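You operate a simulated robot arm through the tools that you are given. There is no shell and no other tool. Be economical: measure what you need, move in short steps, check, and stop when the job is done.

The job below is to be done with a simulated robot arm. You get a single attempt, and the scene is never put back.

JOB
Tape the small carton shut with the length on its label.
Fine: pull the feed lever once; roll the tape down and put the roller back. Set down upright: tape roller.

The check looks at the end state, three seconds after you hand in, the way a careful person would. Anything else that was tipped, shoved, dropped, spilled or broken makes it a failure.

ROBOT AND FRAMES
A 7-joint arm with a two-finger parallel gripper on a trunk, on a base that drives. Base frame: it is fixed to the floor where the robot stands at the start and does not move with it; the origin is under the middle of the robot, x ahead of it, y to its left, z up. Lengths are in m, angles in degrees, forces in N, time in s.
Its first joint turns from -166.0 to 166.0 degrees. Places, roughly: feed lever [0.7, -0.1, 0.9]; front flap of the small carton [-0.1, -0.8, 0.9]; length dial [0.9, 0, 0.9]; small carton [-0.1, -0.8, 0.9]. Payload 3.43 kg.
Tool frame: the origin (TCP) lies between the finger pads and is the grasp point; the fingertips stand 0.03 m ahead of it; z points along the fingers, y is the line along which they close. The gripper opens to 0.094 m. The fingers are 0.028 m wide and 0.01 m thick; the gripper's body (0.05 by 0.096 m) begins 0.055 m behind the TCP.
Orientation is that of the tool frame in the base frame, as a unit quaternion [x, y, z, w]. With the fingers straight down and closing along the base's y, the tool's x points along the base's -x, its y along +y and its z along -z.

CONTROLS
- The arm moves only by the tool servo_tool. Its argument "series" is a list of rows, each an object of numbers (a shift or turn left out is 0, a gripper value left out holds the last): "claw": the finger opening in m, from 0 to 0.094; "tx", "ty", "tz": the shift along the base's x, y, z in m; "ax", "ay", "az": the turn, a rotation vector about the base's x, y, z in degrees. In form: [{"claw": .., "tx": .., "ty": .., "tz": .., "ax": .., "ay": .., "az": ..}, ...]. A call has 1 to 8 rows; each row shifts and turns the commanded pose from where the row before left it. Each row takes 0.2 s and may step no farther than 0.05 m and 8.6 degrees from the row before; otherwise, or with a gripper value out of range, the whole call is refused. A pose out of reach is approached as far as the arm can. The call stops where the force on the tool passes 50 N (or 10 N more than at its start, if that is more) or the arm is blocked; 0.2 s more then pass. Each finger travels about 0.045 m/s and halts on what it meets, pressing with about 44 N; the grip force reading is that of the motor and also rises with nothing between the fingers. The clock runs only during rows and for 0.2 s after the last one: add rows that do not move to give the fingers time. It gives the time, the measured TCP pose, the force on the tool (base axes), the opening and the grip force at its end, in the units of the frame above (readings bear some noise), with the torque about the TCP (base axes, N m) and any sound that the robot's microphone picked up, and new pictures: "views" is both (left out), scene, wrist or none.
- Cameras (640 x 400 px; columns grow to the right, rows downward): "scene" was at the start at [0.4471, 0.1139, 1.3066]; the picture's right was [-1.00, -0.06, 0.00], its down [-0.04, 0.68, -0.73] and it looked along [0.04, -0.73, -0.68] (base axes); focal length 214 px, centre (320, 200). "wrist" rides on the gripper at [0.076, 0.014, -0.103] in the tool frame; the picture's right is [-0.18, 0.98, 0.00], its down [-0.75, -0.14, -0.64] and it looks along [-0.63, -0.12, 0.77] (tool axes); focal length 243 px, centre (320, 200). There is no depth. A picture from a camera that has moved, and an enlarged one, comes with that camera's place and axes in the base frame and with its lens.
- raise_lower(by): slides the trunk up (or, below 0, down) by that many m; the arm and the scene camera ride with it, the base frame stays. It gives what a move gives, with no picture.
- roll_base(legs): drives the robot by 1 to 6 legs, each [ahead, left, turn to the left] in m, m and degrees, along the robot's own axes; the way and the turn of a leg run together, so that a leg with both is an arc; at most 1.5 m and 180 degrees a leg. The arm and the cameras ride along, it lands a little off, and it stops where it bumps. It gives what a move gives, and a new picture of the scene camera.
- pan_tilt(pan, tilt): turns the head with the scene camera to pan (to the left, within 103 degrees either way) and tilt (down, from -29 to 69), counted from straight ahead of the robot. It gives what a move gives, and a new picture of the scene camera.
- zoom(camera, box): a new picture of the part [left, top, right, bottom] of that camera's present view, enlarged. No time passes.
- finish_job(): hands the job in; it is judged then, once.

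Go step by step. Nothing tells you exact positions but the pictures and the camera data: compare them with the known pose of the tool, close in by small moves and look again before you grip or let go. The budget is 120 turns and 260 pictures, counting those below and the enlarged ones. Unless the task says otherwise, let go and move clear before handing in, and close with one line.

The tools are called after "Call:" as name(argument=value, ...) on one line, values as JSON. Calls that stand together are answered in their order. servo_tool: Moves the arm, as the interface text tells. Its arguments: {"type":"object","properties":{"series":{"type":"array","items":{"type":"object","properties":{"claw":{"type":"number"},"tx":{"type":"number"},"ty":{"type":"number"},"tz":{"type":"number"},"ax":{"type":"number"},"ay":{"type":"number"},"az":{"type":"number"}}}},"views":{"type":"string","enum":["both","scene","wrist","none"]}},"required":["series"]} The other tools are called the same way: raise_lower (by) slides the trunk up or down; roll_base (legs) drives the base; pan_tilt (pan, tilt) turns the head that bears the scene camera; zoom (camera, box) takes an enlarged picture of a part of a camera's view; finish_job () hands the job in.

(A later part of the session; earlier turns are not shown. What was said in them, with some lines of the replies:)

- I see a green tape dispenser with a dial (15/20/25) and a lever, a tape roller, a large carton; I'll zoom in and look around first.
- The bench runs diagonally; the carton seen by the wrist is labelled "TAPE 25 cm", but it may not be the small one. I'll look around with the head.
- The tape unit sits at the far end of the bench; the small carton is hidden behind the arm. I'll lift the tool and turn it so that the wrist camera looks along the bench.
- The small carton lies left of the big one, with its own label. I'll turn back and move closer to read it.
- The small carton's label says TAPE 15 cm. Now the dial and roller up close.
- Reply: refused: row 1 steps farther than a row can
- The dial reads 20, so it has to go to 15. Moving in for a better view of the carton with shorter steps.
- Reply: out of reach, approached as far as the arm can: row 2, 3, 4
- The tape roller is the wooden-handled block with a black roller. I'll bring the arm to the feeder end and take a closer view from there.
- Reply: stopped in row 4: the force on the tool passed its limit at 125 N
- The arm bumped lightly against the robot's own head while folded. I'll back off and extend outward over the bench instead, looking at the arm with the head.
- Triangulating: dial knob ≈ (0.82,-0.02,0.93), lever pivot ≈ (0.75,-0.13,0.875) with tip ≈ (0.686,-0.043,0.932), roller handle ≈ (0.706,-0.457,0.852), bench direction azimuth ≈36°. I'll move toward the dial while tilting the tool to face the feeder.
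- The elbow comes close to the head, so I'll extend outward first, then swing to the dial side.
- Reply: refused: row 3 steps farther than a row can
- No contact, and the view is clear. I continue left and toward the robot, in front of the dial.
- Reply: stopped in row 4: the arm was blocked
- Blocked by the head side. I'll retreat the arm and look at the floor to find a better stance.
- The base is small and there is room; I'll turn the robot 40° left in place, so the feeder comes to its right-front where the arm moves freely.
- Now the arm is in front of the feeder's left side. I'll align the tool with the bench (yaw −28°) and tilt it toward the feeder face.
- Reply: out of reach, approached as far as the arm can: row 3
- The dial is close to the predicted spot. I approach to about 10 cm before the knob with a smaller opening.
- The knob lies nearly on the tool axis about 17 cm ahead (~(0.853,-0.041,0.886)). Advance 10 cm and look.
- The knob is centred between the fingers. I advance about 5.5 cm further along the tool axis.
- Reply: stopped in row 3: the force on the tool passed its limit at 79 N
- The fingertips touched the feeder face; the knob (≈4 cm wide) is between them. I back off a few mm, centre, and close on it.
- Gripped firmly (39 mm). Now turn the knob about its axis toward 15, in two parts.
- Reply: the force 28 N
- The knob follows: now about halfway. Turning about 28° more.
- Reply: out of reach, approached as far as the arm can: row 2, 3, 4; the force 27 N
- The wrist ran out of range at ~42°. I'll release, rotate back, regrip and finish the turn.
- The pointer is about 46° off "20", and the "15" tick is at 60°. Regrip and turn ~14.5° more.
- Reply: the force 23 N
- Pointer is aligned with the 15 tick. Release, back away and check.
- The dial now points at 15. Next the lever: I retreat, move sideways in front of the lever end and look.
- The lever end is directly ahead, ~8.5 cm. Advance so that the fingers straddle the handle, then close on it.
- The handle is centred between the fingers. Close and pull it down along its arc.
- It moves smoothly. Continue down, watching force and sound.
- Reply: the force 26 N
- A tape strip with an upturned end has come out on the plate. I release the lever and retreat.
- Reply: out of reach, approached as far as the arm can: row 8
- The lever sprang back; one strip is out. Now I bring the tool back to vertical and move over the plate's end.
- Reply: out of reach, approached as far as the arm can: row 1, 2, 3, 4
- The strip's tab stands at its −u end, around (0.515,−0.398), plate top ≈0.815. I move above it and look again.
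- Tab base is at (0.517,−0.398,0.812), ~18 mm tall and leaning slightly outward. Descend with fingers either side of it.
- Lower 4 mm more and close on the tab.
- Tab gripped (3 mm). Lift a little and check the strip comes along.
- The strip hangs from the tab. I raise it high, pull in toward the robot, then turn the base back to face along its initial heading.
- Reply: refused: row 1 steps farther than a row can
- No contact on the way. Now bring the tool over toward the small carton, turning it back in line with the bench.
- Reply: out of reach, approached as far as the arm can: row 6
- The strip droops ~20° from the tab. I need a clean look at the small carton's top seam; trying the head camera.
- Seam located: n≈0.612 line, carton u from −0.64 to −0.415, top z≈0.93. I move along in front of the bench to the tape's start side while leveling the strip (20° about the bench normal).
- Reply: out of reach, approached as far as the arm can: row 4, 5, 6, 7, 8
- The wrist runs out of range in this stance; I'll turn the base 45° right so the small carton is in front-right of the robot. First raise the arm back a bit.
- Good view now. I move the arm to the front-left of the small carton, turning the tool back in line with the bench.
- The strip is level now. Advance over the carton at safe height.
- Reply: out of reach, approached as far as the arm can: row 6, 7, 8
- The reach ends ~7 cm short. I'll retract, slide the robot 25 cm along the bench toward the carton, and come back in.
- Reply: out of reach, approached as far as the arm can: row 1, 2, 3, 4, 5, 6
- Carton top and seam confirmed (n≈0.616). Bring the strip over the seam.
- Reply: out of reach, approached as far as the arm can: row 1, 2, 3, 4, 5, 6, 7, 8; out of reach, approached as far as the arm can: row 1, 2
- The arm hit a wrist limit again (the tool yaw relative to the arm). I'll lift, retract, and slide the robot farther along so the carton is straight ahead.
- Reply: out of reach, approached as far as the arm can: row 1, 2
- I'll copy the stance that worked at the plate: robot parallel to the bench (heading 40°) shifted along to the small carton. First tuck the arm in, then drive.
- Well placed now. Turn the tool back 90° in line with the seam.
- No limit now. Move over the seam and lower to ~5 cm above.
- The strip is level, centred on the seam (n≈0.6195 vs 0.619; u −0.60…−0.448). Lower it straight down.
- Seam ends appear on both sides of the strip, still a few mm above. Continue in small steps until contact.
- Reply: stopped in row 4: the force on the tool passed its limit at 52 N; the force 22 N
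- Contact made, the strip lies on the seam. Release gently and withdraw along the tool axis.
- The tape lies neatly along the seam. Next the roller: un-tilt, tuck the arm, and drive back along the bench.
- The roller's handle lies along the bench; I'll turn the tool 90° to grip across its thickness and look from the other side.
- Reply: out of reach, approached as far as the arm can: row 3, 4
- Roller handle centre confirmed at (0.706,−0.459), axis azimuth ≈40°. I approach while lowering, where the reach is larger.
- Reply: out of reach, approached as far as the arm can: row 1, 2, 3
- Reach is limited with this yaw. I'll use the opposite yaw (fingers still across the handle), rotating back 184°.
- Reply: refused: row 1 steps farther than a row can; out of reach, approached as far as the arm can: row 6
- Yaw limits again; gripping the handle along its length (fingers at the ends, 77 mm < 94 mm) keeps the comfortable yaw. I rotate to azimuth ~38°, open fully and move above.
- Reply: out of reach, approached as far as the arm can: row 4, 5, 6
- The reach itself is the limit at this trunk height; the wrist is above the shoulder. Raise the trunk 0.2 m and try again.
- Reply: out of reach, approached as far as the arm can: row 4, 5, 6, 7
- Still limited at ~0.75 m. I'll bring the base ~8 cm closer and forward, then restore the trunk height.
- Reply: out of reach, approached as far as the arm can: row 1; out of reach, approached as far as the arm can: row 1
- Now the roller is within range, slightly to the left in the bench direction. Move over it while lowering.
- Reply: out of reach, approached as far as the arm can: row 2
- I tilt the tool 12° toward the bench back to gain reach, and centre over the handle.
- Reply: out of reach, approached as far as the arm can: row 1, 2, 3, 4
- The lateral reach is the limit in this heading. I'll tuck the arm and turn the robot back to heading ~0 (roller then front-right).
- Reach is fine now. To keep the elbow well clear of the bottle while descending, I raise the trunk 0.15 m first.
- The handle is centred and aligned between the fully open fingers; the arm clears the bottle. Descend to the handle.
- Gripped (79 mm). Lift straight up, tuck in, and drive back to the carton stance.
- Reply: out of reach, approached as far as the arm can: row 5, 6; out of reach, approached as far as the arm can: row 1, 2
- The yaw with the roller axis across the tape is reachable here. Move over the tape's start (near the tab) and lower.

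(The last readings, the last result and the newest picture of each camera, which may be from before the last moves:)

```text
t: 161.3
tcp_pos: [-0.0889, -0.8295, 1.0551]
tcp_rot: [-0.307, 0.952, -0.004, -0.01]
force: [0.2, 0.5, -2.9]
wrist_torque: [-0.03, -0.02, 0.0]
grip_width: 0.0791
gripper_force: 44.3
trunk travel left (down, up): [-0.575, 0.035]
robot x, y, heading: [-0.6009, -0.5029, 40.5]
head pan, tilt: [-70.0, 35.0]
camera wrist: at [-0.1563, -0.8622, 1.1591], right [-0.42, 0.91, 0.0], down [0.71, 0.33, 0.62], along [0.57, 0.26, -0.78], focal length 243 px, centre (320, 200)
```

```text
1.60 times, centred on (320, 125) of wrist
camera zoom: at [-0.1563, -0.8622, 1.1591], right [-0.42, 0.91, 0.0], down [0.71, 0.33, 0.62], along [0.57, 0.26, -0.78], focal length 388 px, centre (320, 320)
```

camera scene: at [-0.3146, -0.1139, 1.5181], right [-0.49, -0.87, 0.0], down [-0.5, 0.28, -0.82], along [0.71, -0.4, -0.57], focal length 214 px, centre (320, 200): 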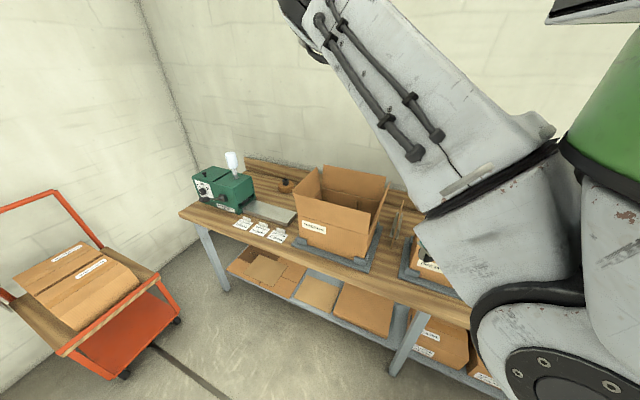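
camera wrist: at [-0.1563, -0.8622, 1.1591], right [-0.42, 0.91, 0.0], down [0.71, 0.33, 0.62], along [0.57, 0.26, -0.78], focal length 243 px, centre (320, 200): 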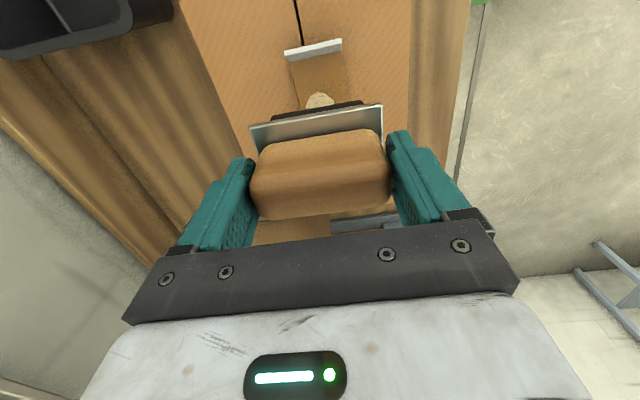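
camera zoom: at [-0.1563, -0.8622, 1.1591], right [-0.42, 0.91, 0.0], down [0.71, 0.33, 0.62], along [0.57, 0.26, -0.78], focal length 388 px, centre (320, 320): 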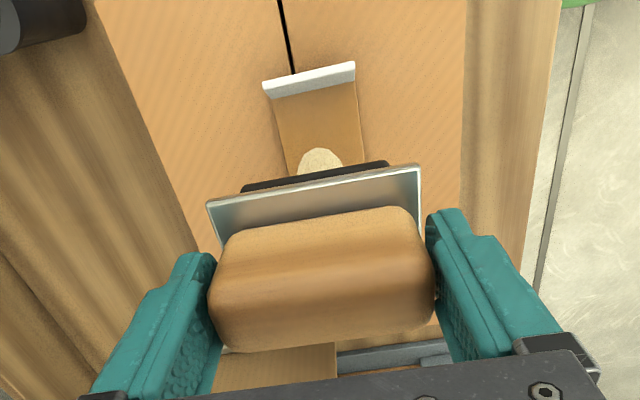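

Everything lines up. Lower to contact with gentle force.

Call:
servo_tool(series=[{"tz": -0.03}, {"tz": -0.015}, {"tz": -0.006}, {}], views="wrist")

Call:
servo_tool(series=[{"tz": -0.004}, {"tz": -0.003}, {}], views="none")

```text
t: 162.3
tcp_pos: [-0.0894, -0.8324, 1.0077]
tcp_rot: [-0.307, 0.952, -0.007, -0.01]
force: [-1.0, -1.9, 37.8]
wrist_torque: [0.33, -0.04, 0.06]
grip_width: 0.0779
gripper_force: 44.6
trunk travel left (down, up): [-0.575, 0.035]
robot x, y, heading: [-0.6009, -0.5095, 40.4]
head pan, tilt: [-70.0, 35.0]
camera wrist: at [-0.1569, -0.8629, 1.1116], right [-0.42, 0.91, -0.01], down [0.7, 0.34, 0.62], along [0.57, 0.26, -0.78], focal length 243 px, centre (320, 200)
```

wrist: 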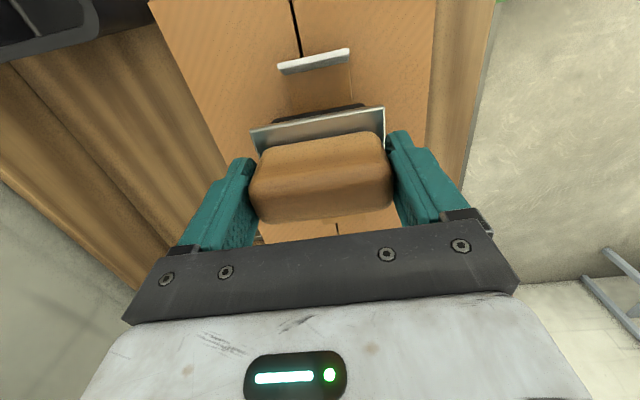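

```text
t: 163.1
tcp_pos: [-0.09, -0.8308, 1.0003]
tcp_rot: [-0.307, 0.952, -0.006, -0.011]
force: [-3.2, -1.5, 39.1]
wrist_torque: [0.23, 0.13, 0.03]
grip_width: 0.0789
gripper_force: 44.5
trunk travel left (down, up): [-0.575, 0.035]
robot x, y, heading: [-0.6056, -0.5052, 40.7]
head pan, tilt: [-70.0, 35.0]
```

Contact at ~39 N. Roll along the tape toward the far end.

Call:
servo_tool(series=[{"tz": 0.001}, {"tx": 0.0162, "ty": 0.0118}, {"tx": 0.0162, "ty": 0.0118}, {"tx": 0.0162, "ty": 0.0118}, {}], views="wrist")

```text
t: 164.3
tcp_pos: [-0.0405, -0.7953, 0.9996]
tcp_rot: [-0.308, 0.951, -0.006, -0.011]
force: [-5.9, -4.9, 32.5]
wrist_torque: [-0.03, 0.33, -0.01]
grip_width: 0.0787
gripper_force: 44.3
trunk travel left (down, up): [-0.575, 0.035]
robot x, y, heading: [-0.6009, -0.5093, 40.7]
head pan, tilt: [-70.0, 35.0]
camera wrist: at [-0.1083, -0.8276, 1.1047], right [-0.42, 0.91, -0.01], down [0.71, 0.34, 0.62], along [0.57, 0.26, -0.78], focal length 243 px, centre (320, 200)
```

wrist: 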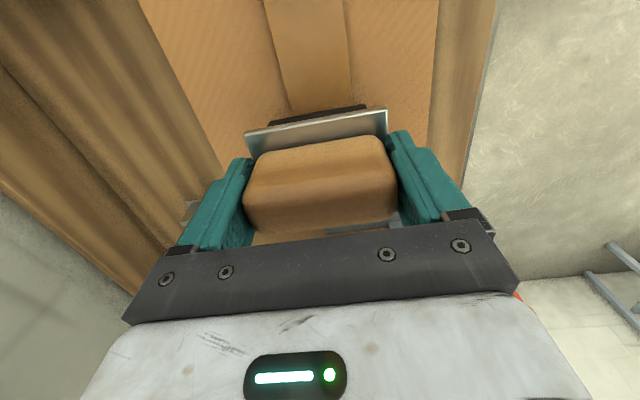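

The pale spot vanished where it was rolled. Continue to the far end.

Call:
servo_tool(series=[{"tx": 0.0162, "ty": 0.0118}, {"tx": 0.0162, "ty": 0.0118}, {"tx": 0.0154, "ty": 0.0112}, {}], views="wrist")

```text
t: 165.3
tcp_pos: [0.0083, -0.7587, 0.9978]
tcp_rot: [-0.308, 0.951, -0.001, -0.01]
force: [0.5, 0.9, -2.1]
wrist_torque: [0.05, -0.11, 0.02]
grip_width: 0.0788
gripper_force: 44.0
trunk travel left (down, up): [-0.575, 0.035]
robot x, y, heading: [-0.6, -0.5085, 40.3]
head pan, tilt: [-70.0, 35.0]
camera wrist: at [-0.0591, -0.7907, 1.1002], right [-0.43, 0.9, 0.0], down [0.71, 0.33, 0.63], along [0.57, 0.27, -0.78], focal length 243 px, centre (320, 200)
```

wrist: 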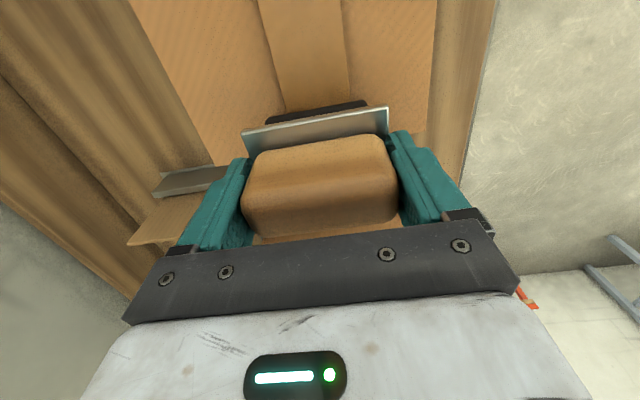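

Contact ended near the far edge. Lift and inspect the tape.

Call:
servo_tool(series=[{"tz": 0.03}, {"tz": 0.04}, {"tz": 0.03, "tx": -0.03, "ty": 0.03}, {"tx": -0.03, "ty": 0.03}, {"tx": -0.04, "ty": 0.02}, {"tx": -0.04, "ty": 0.02}, {}], views="wrist")

Call:
zoom(camera="wrist", box=[60, 0, 460, 250])

```text
refused: row 3 steps farther than a row can; nothing moved
```

```text
1.60 times, centred on (260, 125) of wrist
camera zoom: at [-0.0591, -0.7907, 1.1002], right [-0.43, 0.9, 0.0], down [0.71, 0.33, 0.63], along [0.57, 0.27, -0.78], focal length 388 px, centre (416, 320)
```

zoom: 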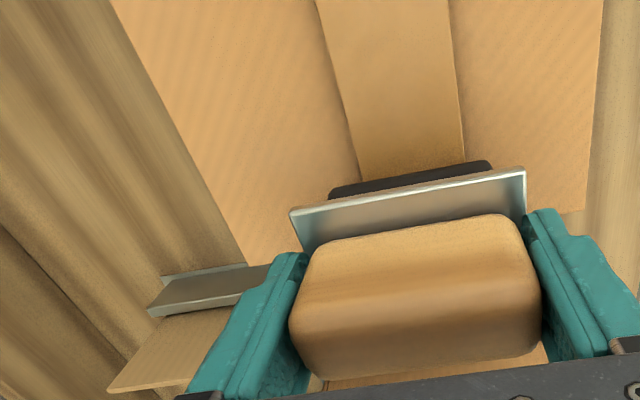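

Call:
servo_tool(series=[{"tz": 0.03}, {"tz": 0.04}, {"tz": 0.03, "tx": -0.02, "ty": 0.02}, {"tx": -0.03, "ty": 0.03}, {"tx": -0.04, "ty": 0.02}, {"tx": -0.04, "ty": 0.02}, {}], views="wrist")

Call:
zoom(camera="wrist", box=[60, 0, 460, 250])

```text
t: 166.9
tcp_pos: [-0.1218, -0.6689, 1.0984]
tcp_rot: [-0.307, 0.952, -0.003, -0.01]
force: [0.2, -0.4, -2.6]
wrist_torque: [0.0, -0.03, 0.0]
grip_width: 0.079
gripper_force: 43.8
trunk travel left (down, up): [-0.575, 0.035]
robot x, y, heading: [-0.6006, -0.5063, 40.7]
head pan, tilt: [-70.0, 35.0]
camera wrist: at [-0.1905, -0.702, 1.2027], right [-0.43, 0.91, 0.0], down [0.7, 0.33, 0.63], along [0.57, 0.26, -0.78], focal length 243 px, centre (320, 200)
```

wrist: 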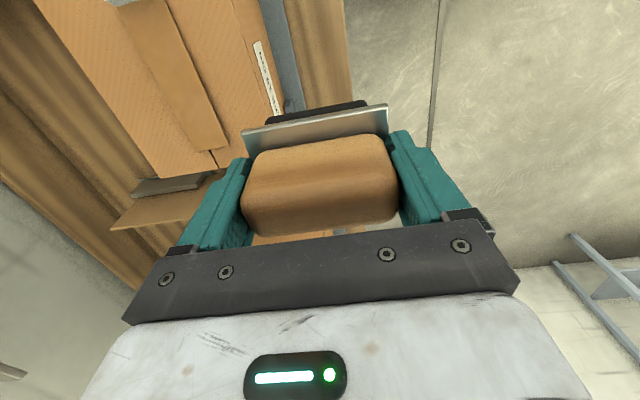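

```text
1.60 times, centred on (260, 125) of wrist
camera zoom: at [-0.1905, -0.702, 1.2027], right [-0.43, 0.91, 0.0], down [0.7, 0.33, 0.63], along [0.57, 0.26, -0.78], focal length 388 px, centre (416, 320)
```

zoom: 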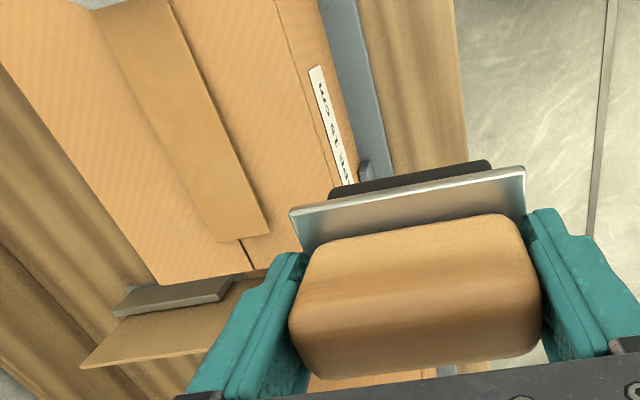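

Both pale spots are gone: the tape is stuck down. Check the tab end quickly.

Call:
servo_tool(series=[{"tx": -0.035, "ty": -0.025}, {"tx": -0.035, "ty": -0.025}, {}], views="wrist")

Call:
zoom(camera="wrist", box=[100, 0, 400, 180])

```text
t: 167.7
tcp_pos: [-0.1917, -0.7194, 1.0985]
tcp_rot: [-0.308, 0.951, -0.004, -0.01]
force: [0.8, -0.2, -2.2]
wrist_torque: [0.01, 0.01, 0.0]
grip_width: 0.0789
gripper_force: 44.0
trunk travel left (down, up): [-0.575, 0.035]
robot x, y, heading: [-0.6033, -0.5093, 40.7]
head pan, tilt: [-70.0, 35.0]
camera wrist: at [-0.2603, -0.7523, 1.2028], right [-0.43, 0.91, 0.0], down [0.71, 0.33, 0.63], along [0.57, 0.26, -0.78], focal length 243 px, centre (320, 200)
```

wrist: 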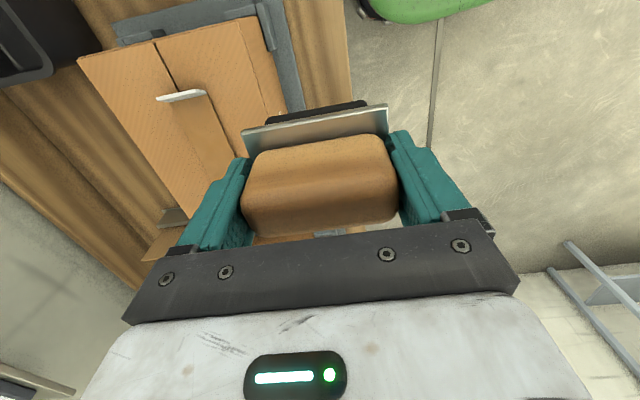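

```text
2.13 times, centred on (250, 90) of wrist
camera zoom: at [-0.2603, -0.7523, 1.2028], right [-0.43, 0.91, 0.0], down [0.71, 0.33, 0.63], along [0.57, 0.26, -0.78], focal length 518 px, centre (469, 435)
```

zoom: 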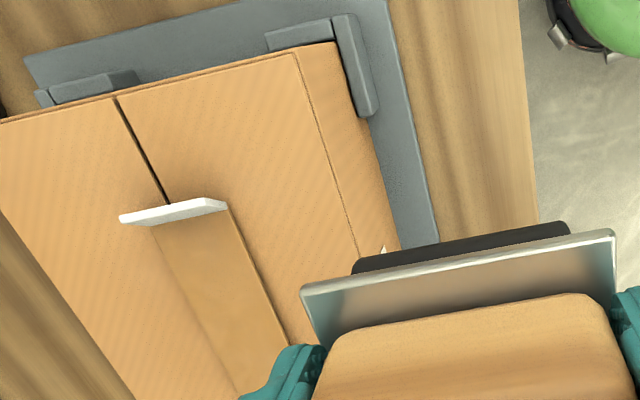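

The tape is well stuck. Now return the roller: reverse the route—tuck, drive forward, turn to heading 0.

Call:
servo_tool(series=[{"tz": 0.02, "tx": 0.008, "ty": 0.03, "az": -6.7}, {"tz": 0.02, "tx": 0.008, "ty": 0.03, "az": -6.7}, {"tz": 0.02, "tx": 0.008, "ty": 0.03, "az": -6.7}, {"tz": 0.01, "tx": 0.008, "ty": 0.03, "az": -6.7}, {"tx": 0.008, "ty": 0.03, "az": -6.7}, {"tx": 0.008, "ty": 0.02, "az": -6.7}, {"az": -6.7}, {}], views="none")

Call:
roll_base(legs=[[0.883, 0, 0]])

```text
t: 169.5
tcp_pos: [-0.1396, -0.5547, 1.1684]
tcp_rot: [0.097, 0.995, 0.001, -0.011]
force: [0.1, 0.7, -2.1]
wrist_torque: [0.0, -0.01, 0.01]
grip_width: 0.079
gripper_force: 43.8
out of reach, approached as far as the arm can: row 6
trunk travel left (down, up): [-0.575, 0.035]
robot x, y, heading: [-0.6042, -0.5067, 40.3]
head pan, tilt: [-70.0, 35.0]
```

```text
t: 174.1
tcp_pos: [0.5275, 0.0269, 1.1699]
tcp_rot: [0.09, 0.996, 0.001, -0.012]
force: [-0.6, -0.4, -2.1]
wrist_torque: [0.02, 0.0, -0.01]
grip_width: 0.0791
gripper_force: 43.7
trunk travel left (down, up): [-0.575, 0.035]
robot x, y, heading: [0.0634, 0.0691, 41.4]
head pan, tilt: [-70.0, 35.0]
camera scene: at [0.3473, 0.4657, 1.5181], right [-0.48, -0.88, 0.0], down [-0.5, 0.28, -0.82], along [0.72, -0.39, -0.57], focal length 214 px, centre (320, 200)
```

scene: 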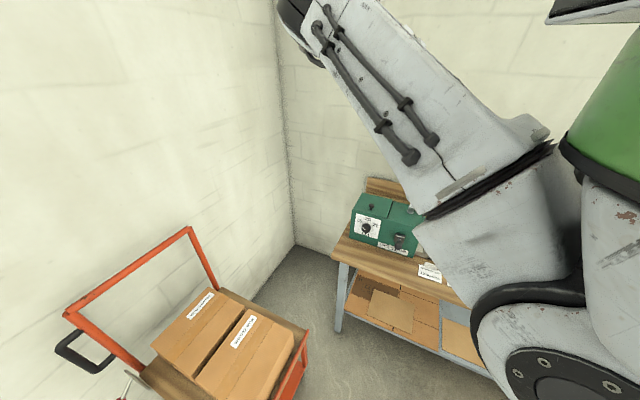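

Call:
roll_base(legs=[[0, -0.092, 0], [0, 0, -41.4]])

Call:
servo_tool(series=[{"tx": 0.035, "ty": -0.01}, {"tx": 0.04, "ty": -0.015}, {"tx": 0.04, "ty": -0.015}, {"tx": 0.04, "ty": -0.02}, {"tx": 0.04, "ty": -0.02}, {"tx": 0.03, "ty": -0.02}, {}], views="wrist")

```text
t: 177.2
tcp_pos: [0.4434, -0.3401, 1.1673]
tcp_rot: [0.44, 0.898, 0.006, -0.01]
force: [0.5, 1.4, -2.7]
wrist_torque: [-0.03, 0.0, -0.03]
grip_width: 0.0786
gripper_force: 44.5
trunk travel left (down, up): [-0.575, 0.035]
robot x, y, heading: [0.1257, 0.0003, -0.4]
head pan, tilt: [-70.0, 35.0]
camera scene: at [0.6, 0.1078, 1.5181], right [-0.94, -0.33, 0.0], down [-0.19, 0.54, -0.82], along [0.27, -0.77, -0.57], focal length 214 px, centre (320, 200)
```

scene: 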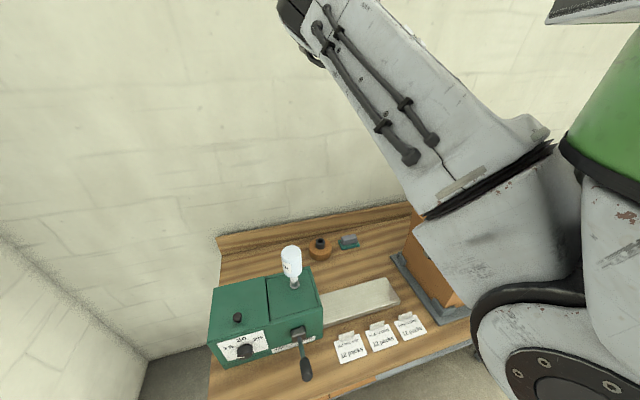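

```text
t: 178.8
tcp_pos: [0.6687, -0.4408, 1.1679]
tcp_rot: [0.441, 0.898, 0.005, -0.01]
force: [-0.5, 0.4, -1.6]
wrist_torque: [0.0, 0.05, -0.01]
grip_width: 0.0791
gripper_force: 44.2
trunk travel left (down, up): [-0.575, 0.035]
robot x, y, heading: [0.1294, 0.0004, -0.6]
head pan, tilt: [-70.0, 35.0]
camera wrist: at [0.6363, -0.3743, 1.2727], right [0.89, 0.46, 0.0], down [0.36, -0.69, 0.62], along [0.28, -0.56, -0.78], focal length 243 px, centre (320, 200)
```

wrist: 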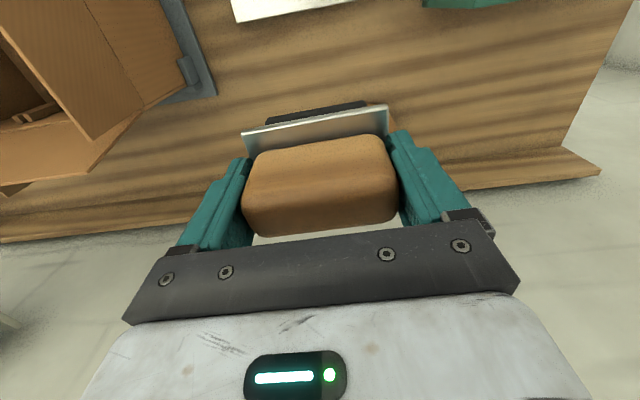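

Same configuration as at pickup. Move over the original spot and descend.

Call:
servo_tool(series=[{"tx": 0.018, "ty": -0.008, "ax": -1.0, "ay": -0.7}, {"tx": 0.015, "ty": -0.0075, "tz": -0.03}, {"tz": -0.045}, {"tz": -0.045}, {"tz": -0.045}, {"tz": -0.045}, {"tz": -0.04}, {}], views="both")

```text
t: 180.6
tcp_pos: [0.7013, -0.4566, 0.9182]
tcp_rot: [0.441, 0.898, 0.0, 0.0]
force: [-0.4, -1.0, -2.5]
wrist_torque: [0.02, -0.03, 0.0]
grip_width: 0.079
gripper_force: 44.1
trunk travel left (down, up): [-0.575, 0.035]
robot x, y, heading: [0.126, -0.0004, -0.9]
head pan, tilt: [-70.0, 35.0]
camera scene: at [0.6002, 0.1077, 1.518], right [-0.94, -0.33, 0.0], down [-0.19, 0.54, -0.82], along [0.27, -0.77, -0.57], focal length 214 px, centre (320, 200)
camera wrist: at [0.6667, -0.3875, 1.0213], right [0.89, 0.46, 0.0], down [0.35, -0.68, 0.64], along [0.29, -0.57, -0.77], focal length 243 px, centre (320, 200)
```

scene: 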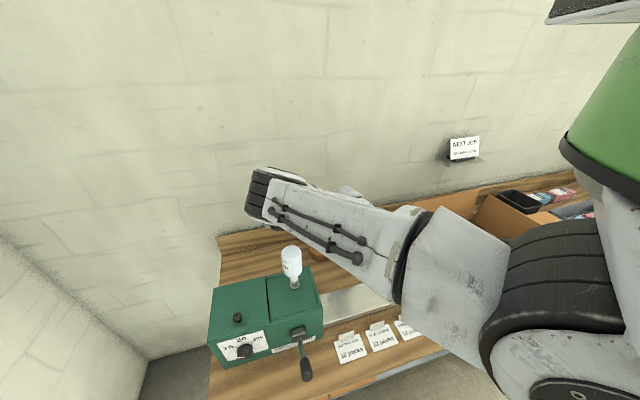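
wrist: 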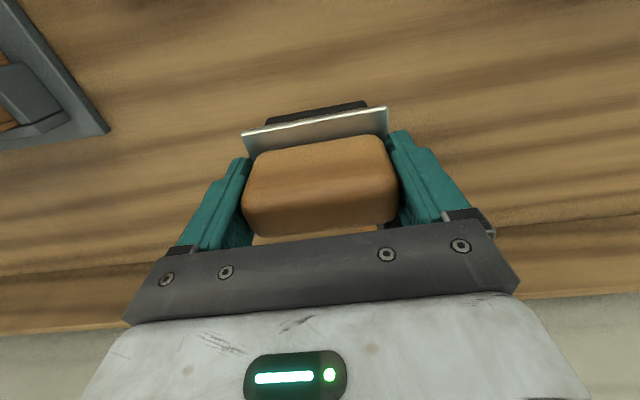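

Call:
servo_tool(series=[{"tz": -0.025}, {"tz": -0.018}, {"tz": -0.004}, {}], views="none")

Call:
servo_tool(series=[{"tz": -0.003}, {"tz": -0.003}, {}], views="wrist")

```text
t: 181.6
tcp_pos: [0.7008, -0.4557, 0.872]
tcp_rot: [0.44, 0.898, 0.0, -0.001]
force: [0.3, -0.6, -1.3]
wrist_torque: [0.0, 0.0, -0.02]
grip_width: 0.0788
gripper_force: 43.9
trunk travel left (down, up): [-0.575, 0.035]
robot x, y, heading: [0.1259, -0.0027, -0.3]
head pan, tilt: [-70.0, 35.0]
```

```text
t: 182.4
tcp_pos: [0.701, -0.4561, 0.8658]
tcp_rot: [0.441, 0.897, 0.0, -0.001]
force: [-0.1, 0.3, -2.3]
wrist_torque: [0.01, 0.01, 0.0]
grip_width: 0.079
gripper_force: 43.8
trunk travel left (down, up): [-0.575, 0.035]
robot x, y, heading: [0.1281, -0.0042, -0.7]
head pan, tilt: [-70.0, 35.0]
camera wrist: at [0.6665, -0.3877, 0.9683], right [0.89, 0.46, 0.0], down [0.35, -0.68, 0.64], along [0.29, -0.57, -0.77], focal length 243 px, centre (320, 200)
```

wrist: 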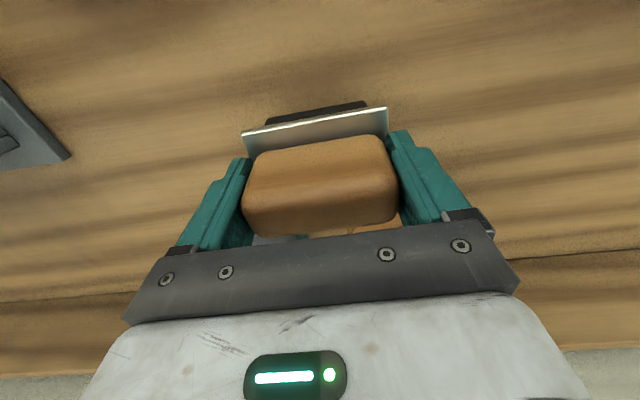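

Call:
servo_tool(series=[{"tz": -0.002}, {"tz": -0.002}, {"tz": -0.001}, {}], views="none")

Call:
servo_tool(series=[{"tz": -0.0015}, {"tz": -0.0015}, {}], views="wrist")

```text
t: 183.4
tcp_pos: [0.6992, -0.4564, 0.8604]
tcp_rot: [0.44, 0.898, 0.0, -0.001]
force: [0.1, -0.3, -1.1]
wrist_torque: [0.01, -0.03, 0.0]
grip_width: 0.0793
gripper_force: 43.6
trunk travel left (down, up): [-0.575, 0.035]
robot x, y, heading: [0.1241, -0.0029, -0.6]
head pan, tilt: [-70.0, 35.0]
```

```text
t: 184.2
tcp_pos: [0.7026, -0.4552, 0.8575]
tcp_rot: [0.441, 0.898, -0.001, -0.001]
force: [-0.8, 0.5, -1.3]
wrist_torque: [0.01, 0.04, -0.01]
grip_width: 0.0789
gripper_force: 44.4
trunk travel left (down, up): [-0.575, 0.035]
robot x, y, heading: [0.1291, 0.0003, -0.4]
head pan, tilt: [-70.0, 35.0]
camera wrist: at [0.6668, -0.3882, 0.9602], right [0.89, 0.46, 0.0], down [0.35, -0.68, 0.64], along [0.29, -0.57, -0.77], focal length 243 px, centre (320, 200)
```

wrist: 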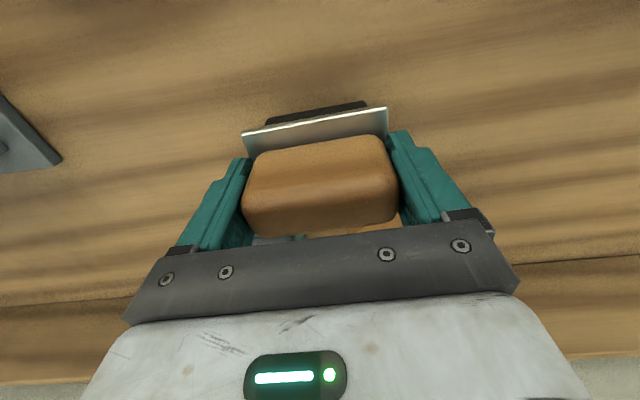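

Call:
servo_tool(series=[{"tz": -0.001}, {"tz": -0.001}, {"tz": -0.001}, {}], views="none")

Call:
servo_tool(series=[{"tz": -0.001}, {"tz": -0.001}, {}], views="wrist")

```text
t: 185.2
tcp_pos: [0.7018, -0.455, 0.8563]
tcp_rot: [0.44, 0.898, 0.0, -0.001]
force: [-0.6, 0.4, -1.4]
wrist_torque: [0.05, -0.04, -0.02]
grip_width: 0.079
gripper_force: 44.2
trunk travel left (down, up): [-0.575, 0.035]
robot x, y, heading: [0.1263, -0.0007, -0.8]
head pan, tilt: [-70.0, 35.0]
```

```text
t: 186.0
tcp_pos: [0.7013, -0.4569, 0.8527]
tcp_rot: [0.44, 0.898, -0.001, 0.0]
force: [-1.3, 3.7, 12.5]
wrist_torque: [0.27, -0.01, 0.03]
grip_width: 0.0791
gripper_force: 44.3
trunk travel left (down, up): [-0.575, 0.035]
robot x, y, heading: [0.1279, -0.0036, -0.3]
head pan, tilt: [-70.0, 35.0]
camera wrist: at [0.6667, -0.3881, 0.9566], right [0.89, 0.46, 0.0], down [0.35, -0.68, 0.64], along [0.29, -0.57, -0.77], focal length 243 px, centre (320, 200)
```

wrist: 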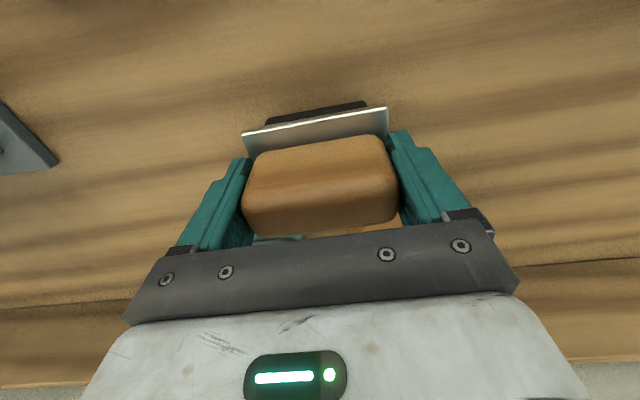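

Contact at 12 N. Open the fingers and look before lifting.

Call:
servo_tool(series=[{"tz": 0.0008}, {"claw": 0.086}, {}, {"claw": 0.094}, {}], views="wrist")

Call:
zoom(camera="wrist", box=[160, 40, 480, 240])

```text
t: 187.2
tcp_pos: [0.7017, -0.4558, 0.854]
tcp_rot: [0.44, 0.898, 0.0, 0.0]
force: [0.5, 0.1, 0.2]
wrist_torque: [-0.03, 0.0, 0.04]
grip_width: 0.0942
gripper_force: 0.0
trunk travel left (down, up): [-0.575, 0.035]
robot x, y, heading: [0.1249, -0.0004, -0.5]
head pan, tilt: [-70.0, 35.0]
camera wrist: at [0.6669, -0.3878, 0.9563], right [0.89, 0.46, 0.0], down [0.35, -0.68, 0.64], along [0.29, -0.57, -0.77], focal length 243 px, centre (320, 200)
```

wrist: 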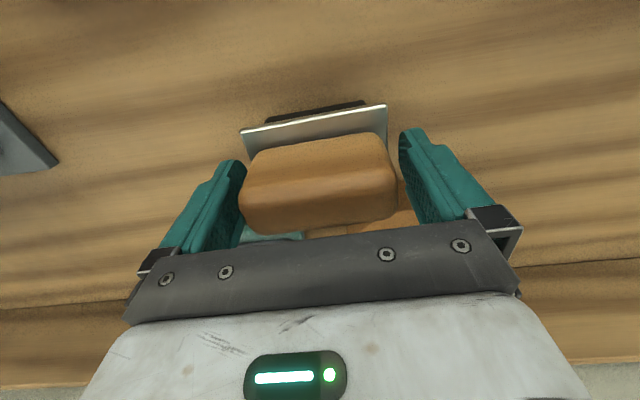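

```text
2.00 times, centred on (320, 140) of wrist
camera zoom: at [0.6669, -0.3878, 0.9563], right [0.89, 0.46, 0.0], down [0.35, -0.68, 0.64], along [0.29, -0.57, -0.77], focal length 485 px, centre (320, 320)
```

zoom: 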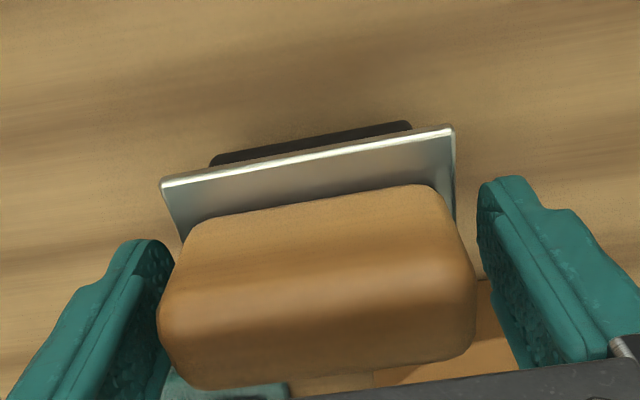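

Roller stands on its own. Centre by 3 mm so neither finger drags, then lift straight up.

Call:
servo_tool(series=[{"tx": -0.0025, "ty": -0.0018}, {"tz": 0.015}, {"tz": 0.03}, {"tz": 0.045}, {"tz": 0.045}, {}], views="wrist")

Call:
zoom(camera="wrist", box=[160, 40, 480, 240])

```text
t: 188.6
tcp_pos: [0.6988, -0.4565, 0.9887]
tcp_rot: [0.44, 0.898, 0.0, -0.001]
force: [0.2, -0.1, 0.0]
wrist_torque: [0.0, 0.02, 0.02]
grip_width: 0.0939
gripper_force: 0.0
trunk travel left (down, up): [-0.575, 0.035]
robot x, y, heading: [0.1298, -0.0019, -0.5]
head pan, tilt: [-70.0, 35.0]
camera wrist: at [0.6649, -0.3887, 1.0916], right [0.89, 0.46, 0.0], down [0.35, -0.68, 0.64], along [0.29, -0.57, -0.77], focal length 243 px, centre (320, 200)
```

wrist: 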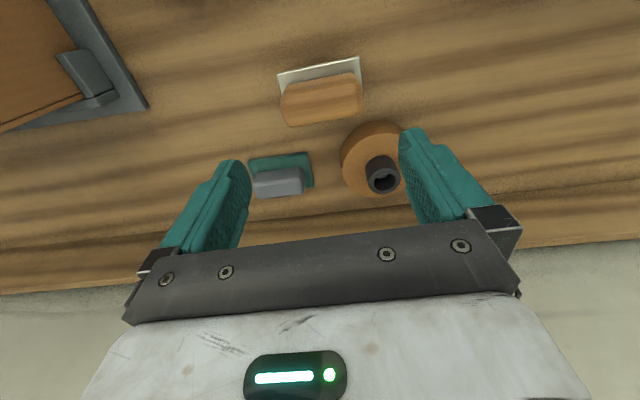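

```text
2.00 times, centred on (320, 140) of wrist
camera zoom: at [0.6649, -0.3887, 1.0916], right [0.89, 0.46, 0.0], down [0.35, -0.68, 0.64], along [0.29, -0.57, -0.77], focal length 485 px, centre (320, 320)
```

zoom: 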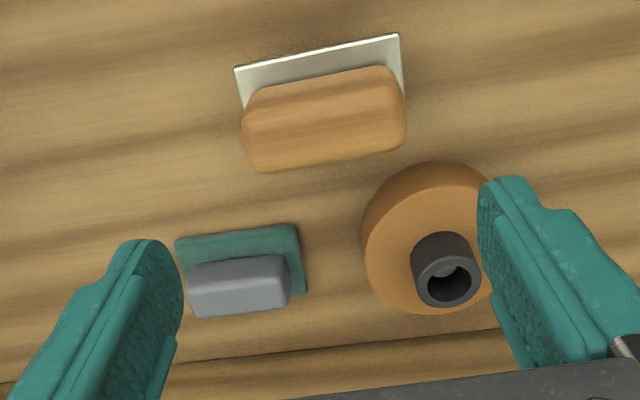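

The roller stands upright by its neighbours, undisturbed. Lift and tuck the arm away, then take a final look.

Call:
servo_tool(series=[{"tz": 0.045}, {"tz": 0.045}, {"tz": 0.045}, {"tz": 0.045}, {"tx": -0.04, "ty": 0.02}, {"tx": -0.04, "ty": 0.02}, {"tx": -0.04, "ty": 0.02}, {"tx": -0.04, "ty": 0.02}], views="none")

Call:
servo_tool(series=[{"tx": -0.04, "ty": 0.01}, {"tx": -0.04, "ty": 0.01}, {}], views="both")

Call:
zoom(camera="scene", box=[200, 210, 440, 390])

```text
t: 190.4
tcp_pos: [0.5394, -0.3779, 1.1696]
tcp_rot: [0.44, 0.898, 0.0, -0.001]
force: [-1.0, 0.1, 0.7]
wrist_torque: [-0.01, -0.03, 0.01]
grip_width: 0.0943
gripper_force: 0.1
trunk travel left (down, up): [-0.575, 0.035]
robot x, y, heading: [0.1263, 0.0011, -0.8]
head pan, tilt: [-70.0, 35.0]
```

```text
t: 191.2
tcp_pos: [0.4574, -0.3573, 1.1686]
tcp_rot: [0.44, 0.898, 0.0, 0.0]
force: [-0.5, -0.4, -0.6]
wrist_torque: [0.0, 0.02, -0.01]
grip_width: 0.0941
gripper_force: 0.1
trunk travel left (down, up): [-0.575, 0.035]
robot x, y, heading: [0.1256, 0.0009, -0.5]
head pan, tilt: [-70.0, 35.0]
camera scene: at [0.5999, 0.1078, 1.5181], right [-0.94, -0.33, 0.0], down [-0.19, 0.54, -0.82], along [0.27, -0.77, -0.57], focal length 214 px, centre (320, 200)
camera wrist: at [0.4244, -0.2895, 1.2712], right [0.89, 0.46, 0.0], down [0.35, -0.68, 0.64], along [0.29, -0.57, -0.77], focal length 243 px, centre (320, 200)
```

scene: 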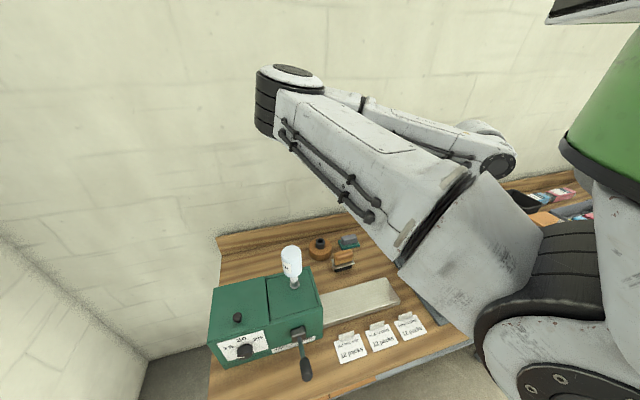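
wrist: 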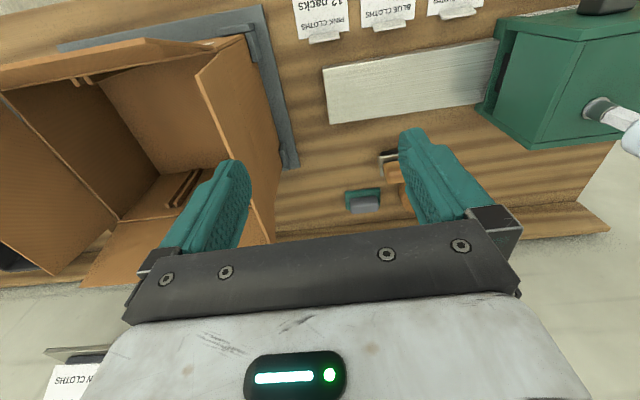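

```text
2.22 times, centred on (320, 300) of scene
camera zoom: at [0.5999, 0.1078, 1.5181], right [-0.94, -0.33, 0.0], down [-0.19, 0.54, -0.82], along [0.27, -0.77, -0.57], focal length 477 px, centre (320, -22)
```

zoom: 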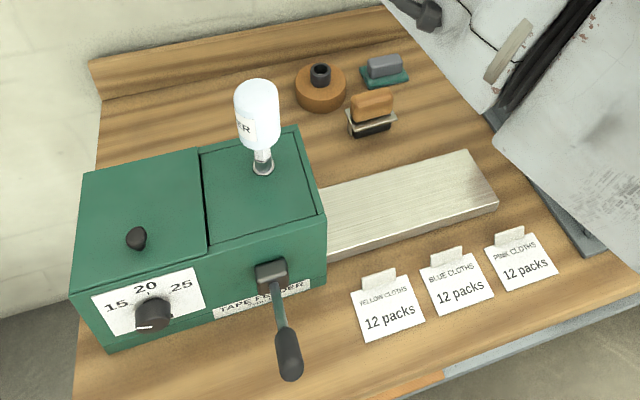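

The tape is down on the seam, the roller is back upright in its place, and nothing else looks disturbed. I'm handing in.

Call:
finish_job()

```text
The job is handed in.
```

The small carton is taped along its seam with one 15 cm strip, rolled down, and the roller is back upright in its place.
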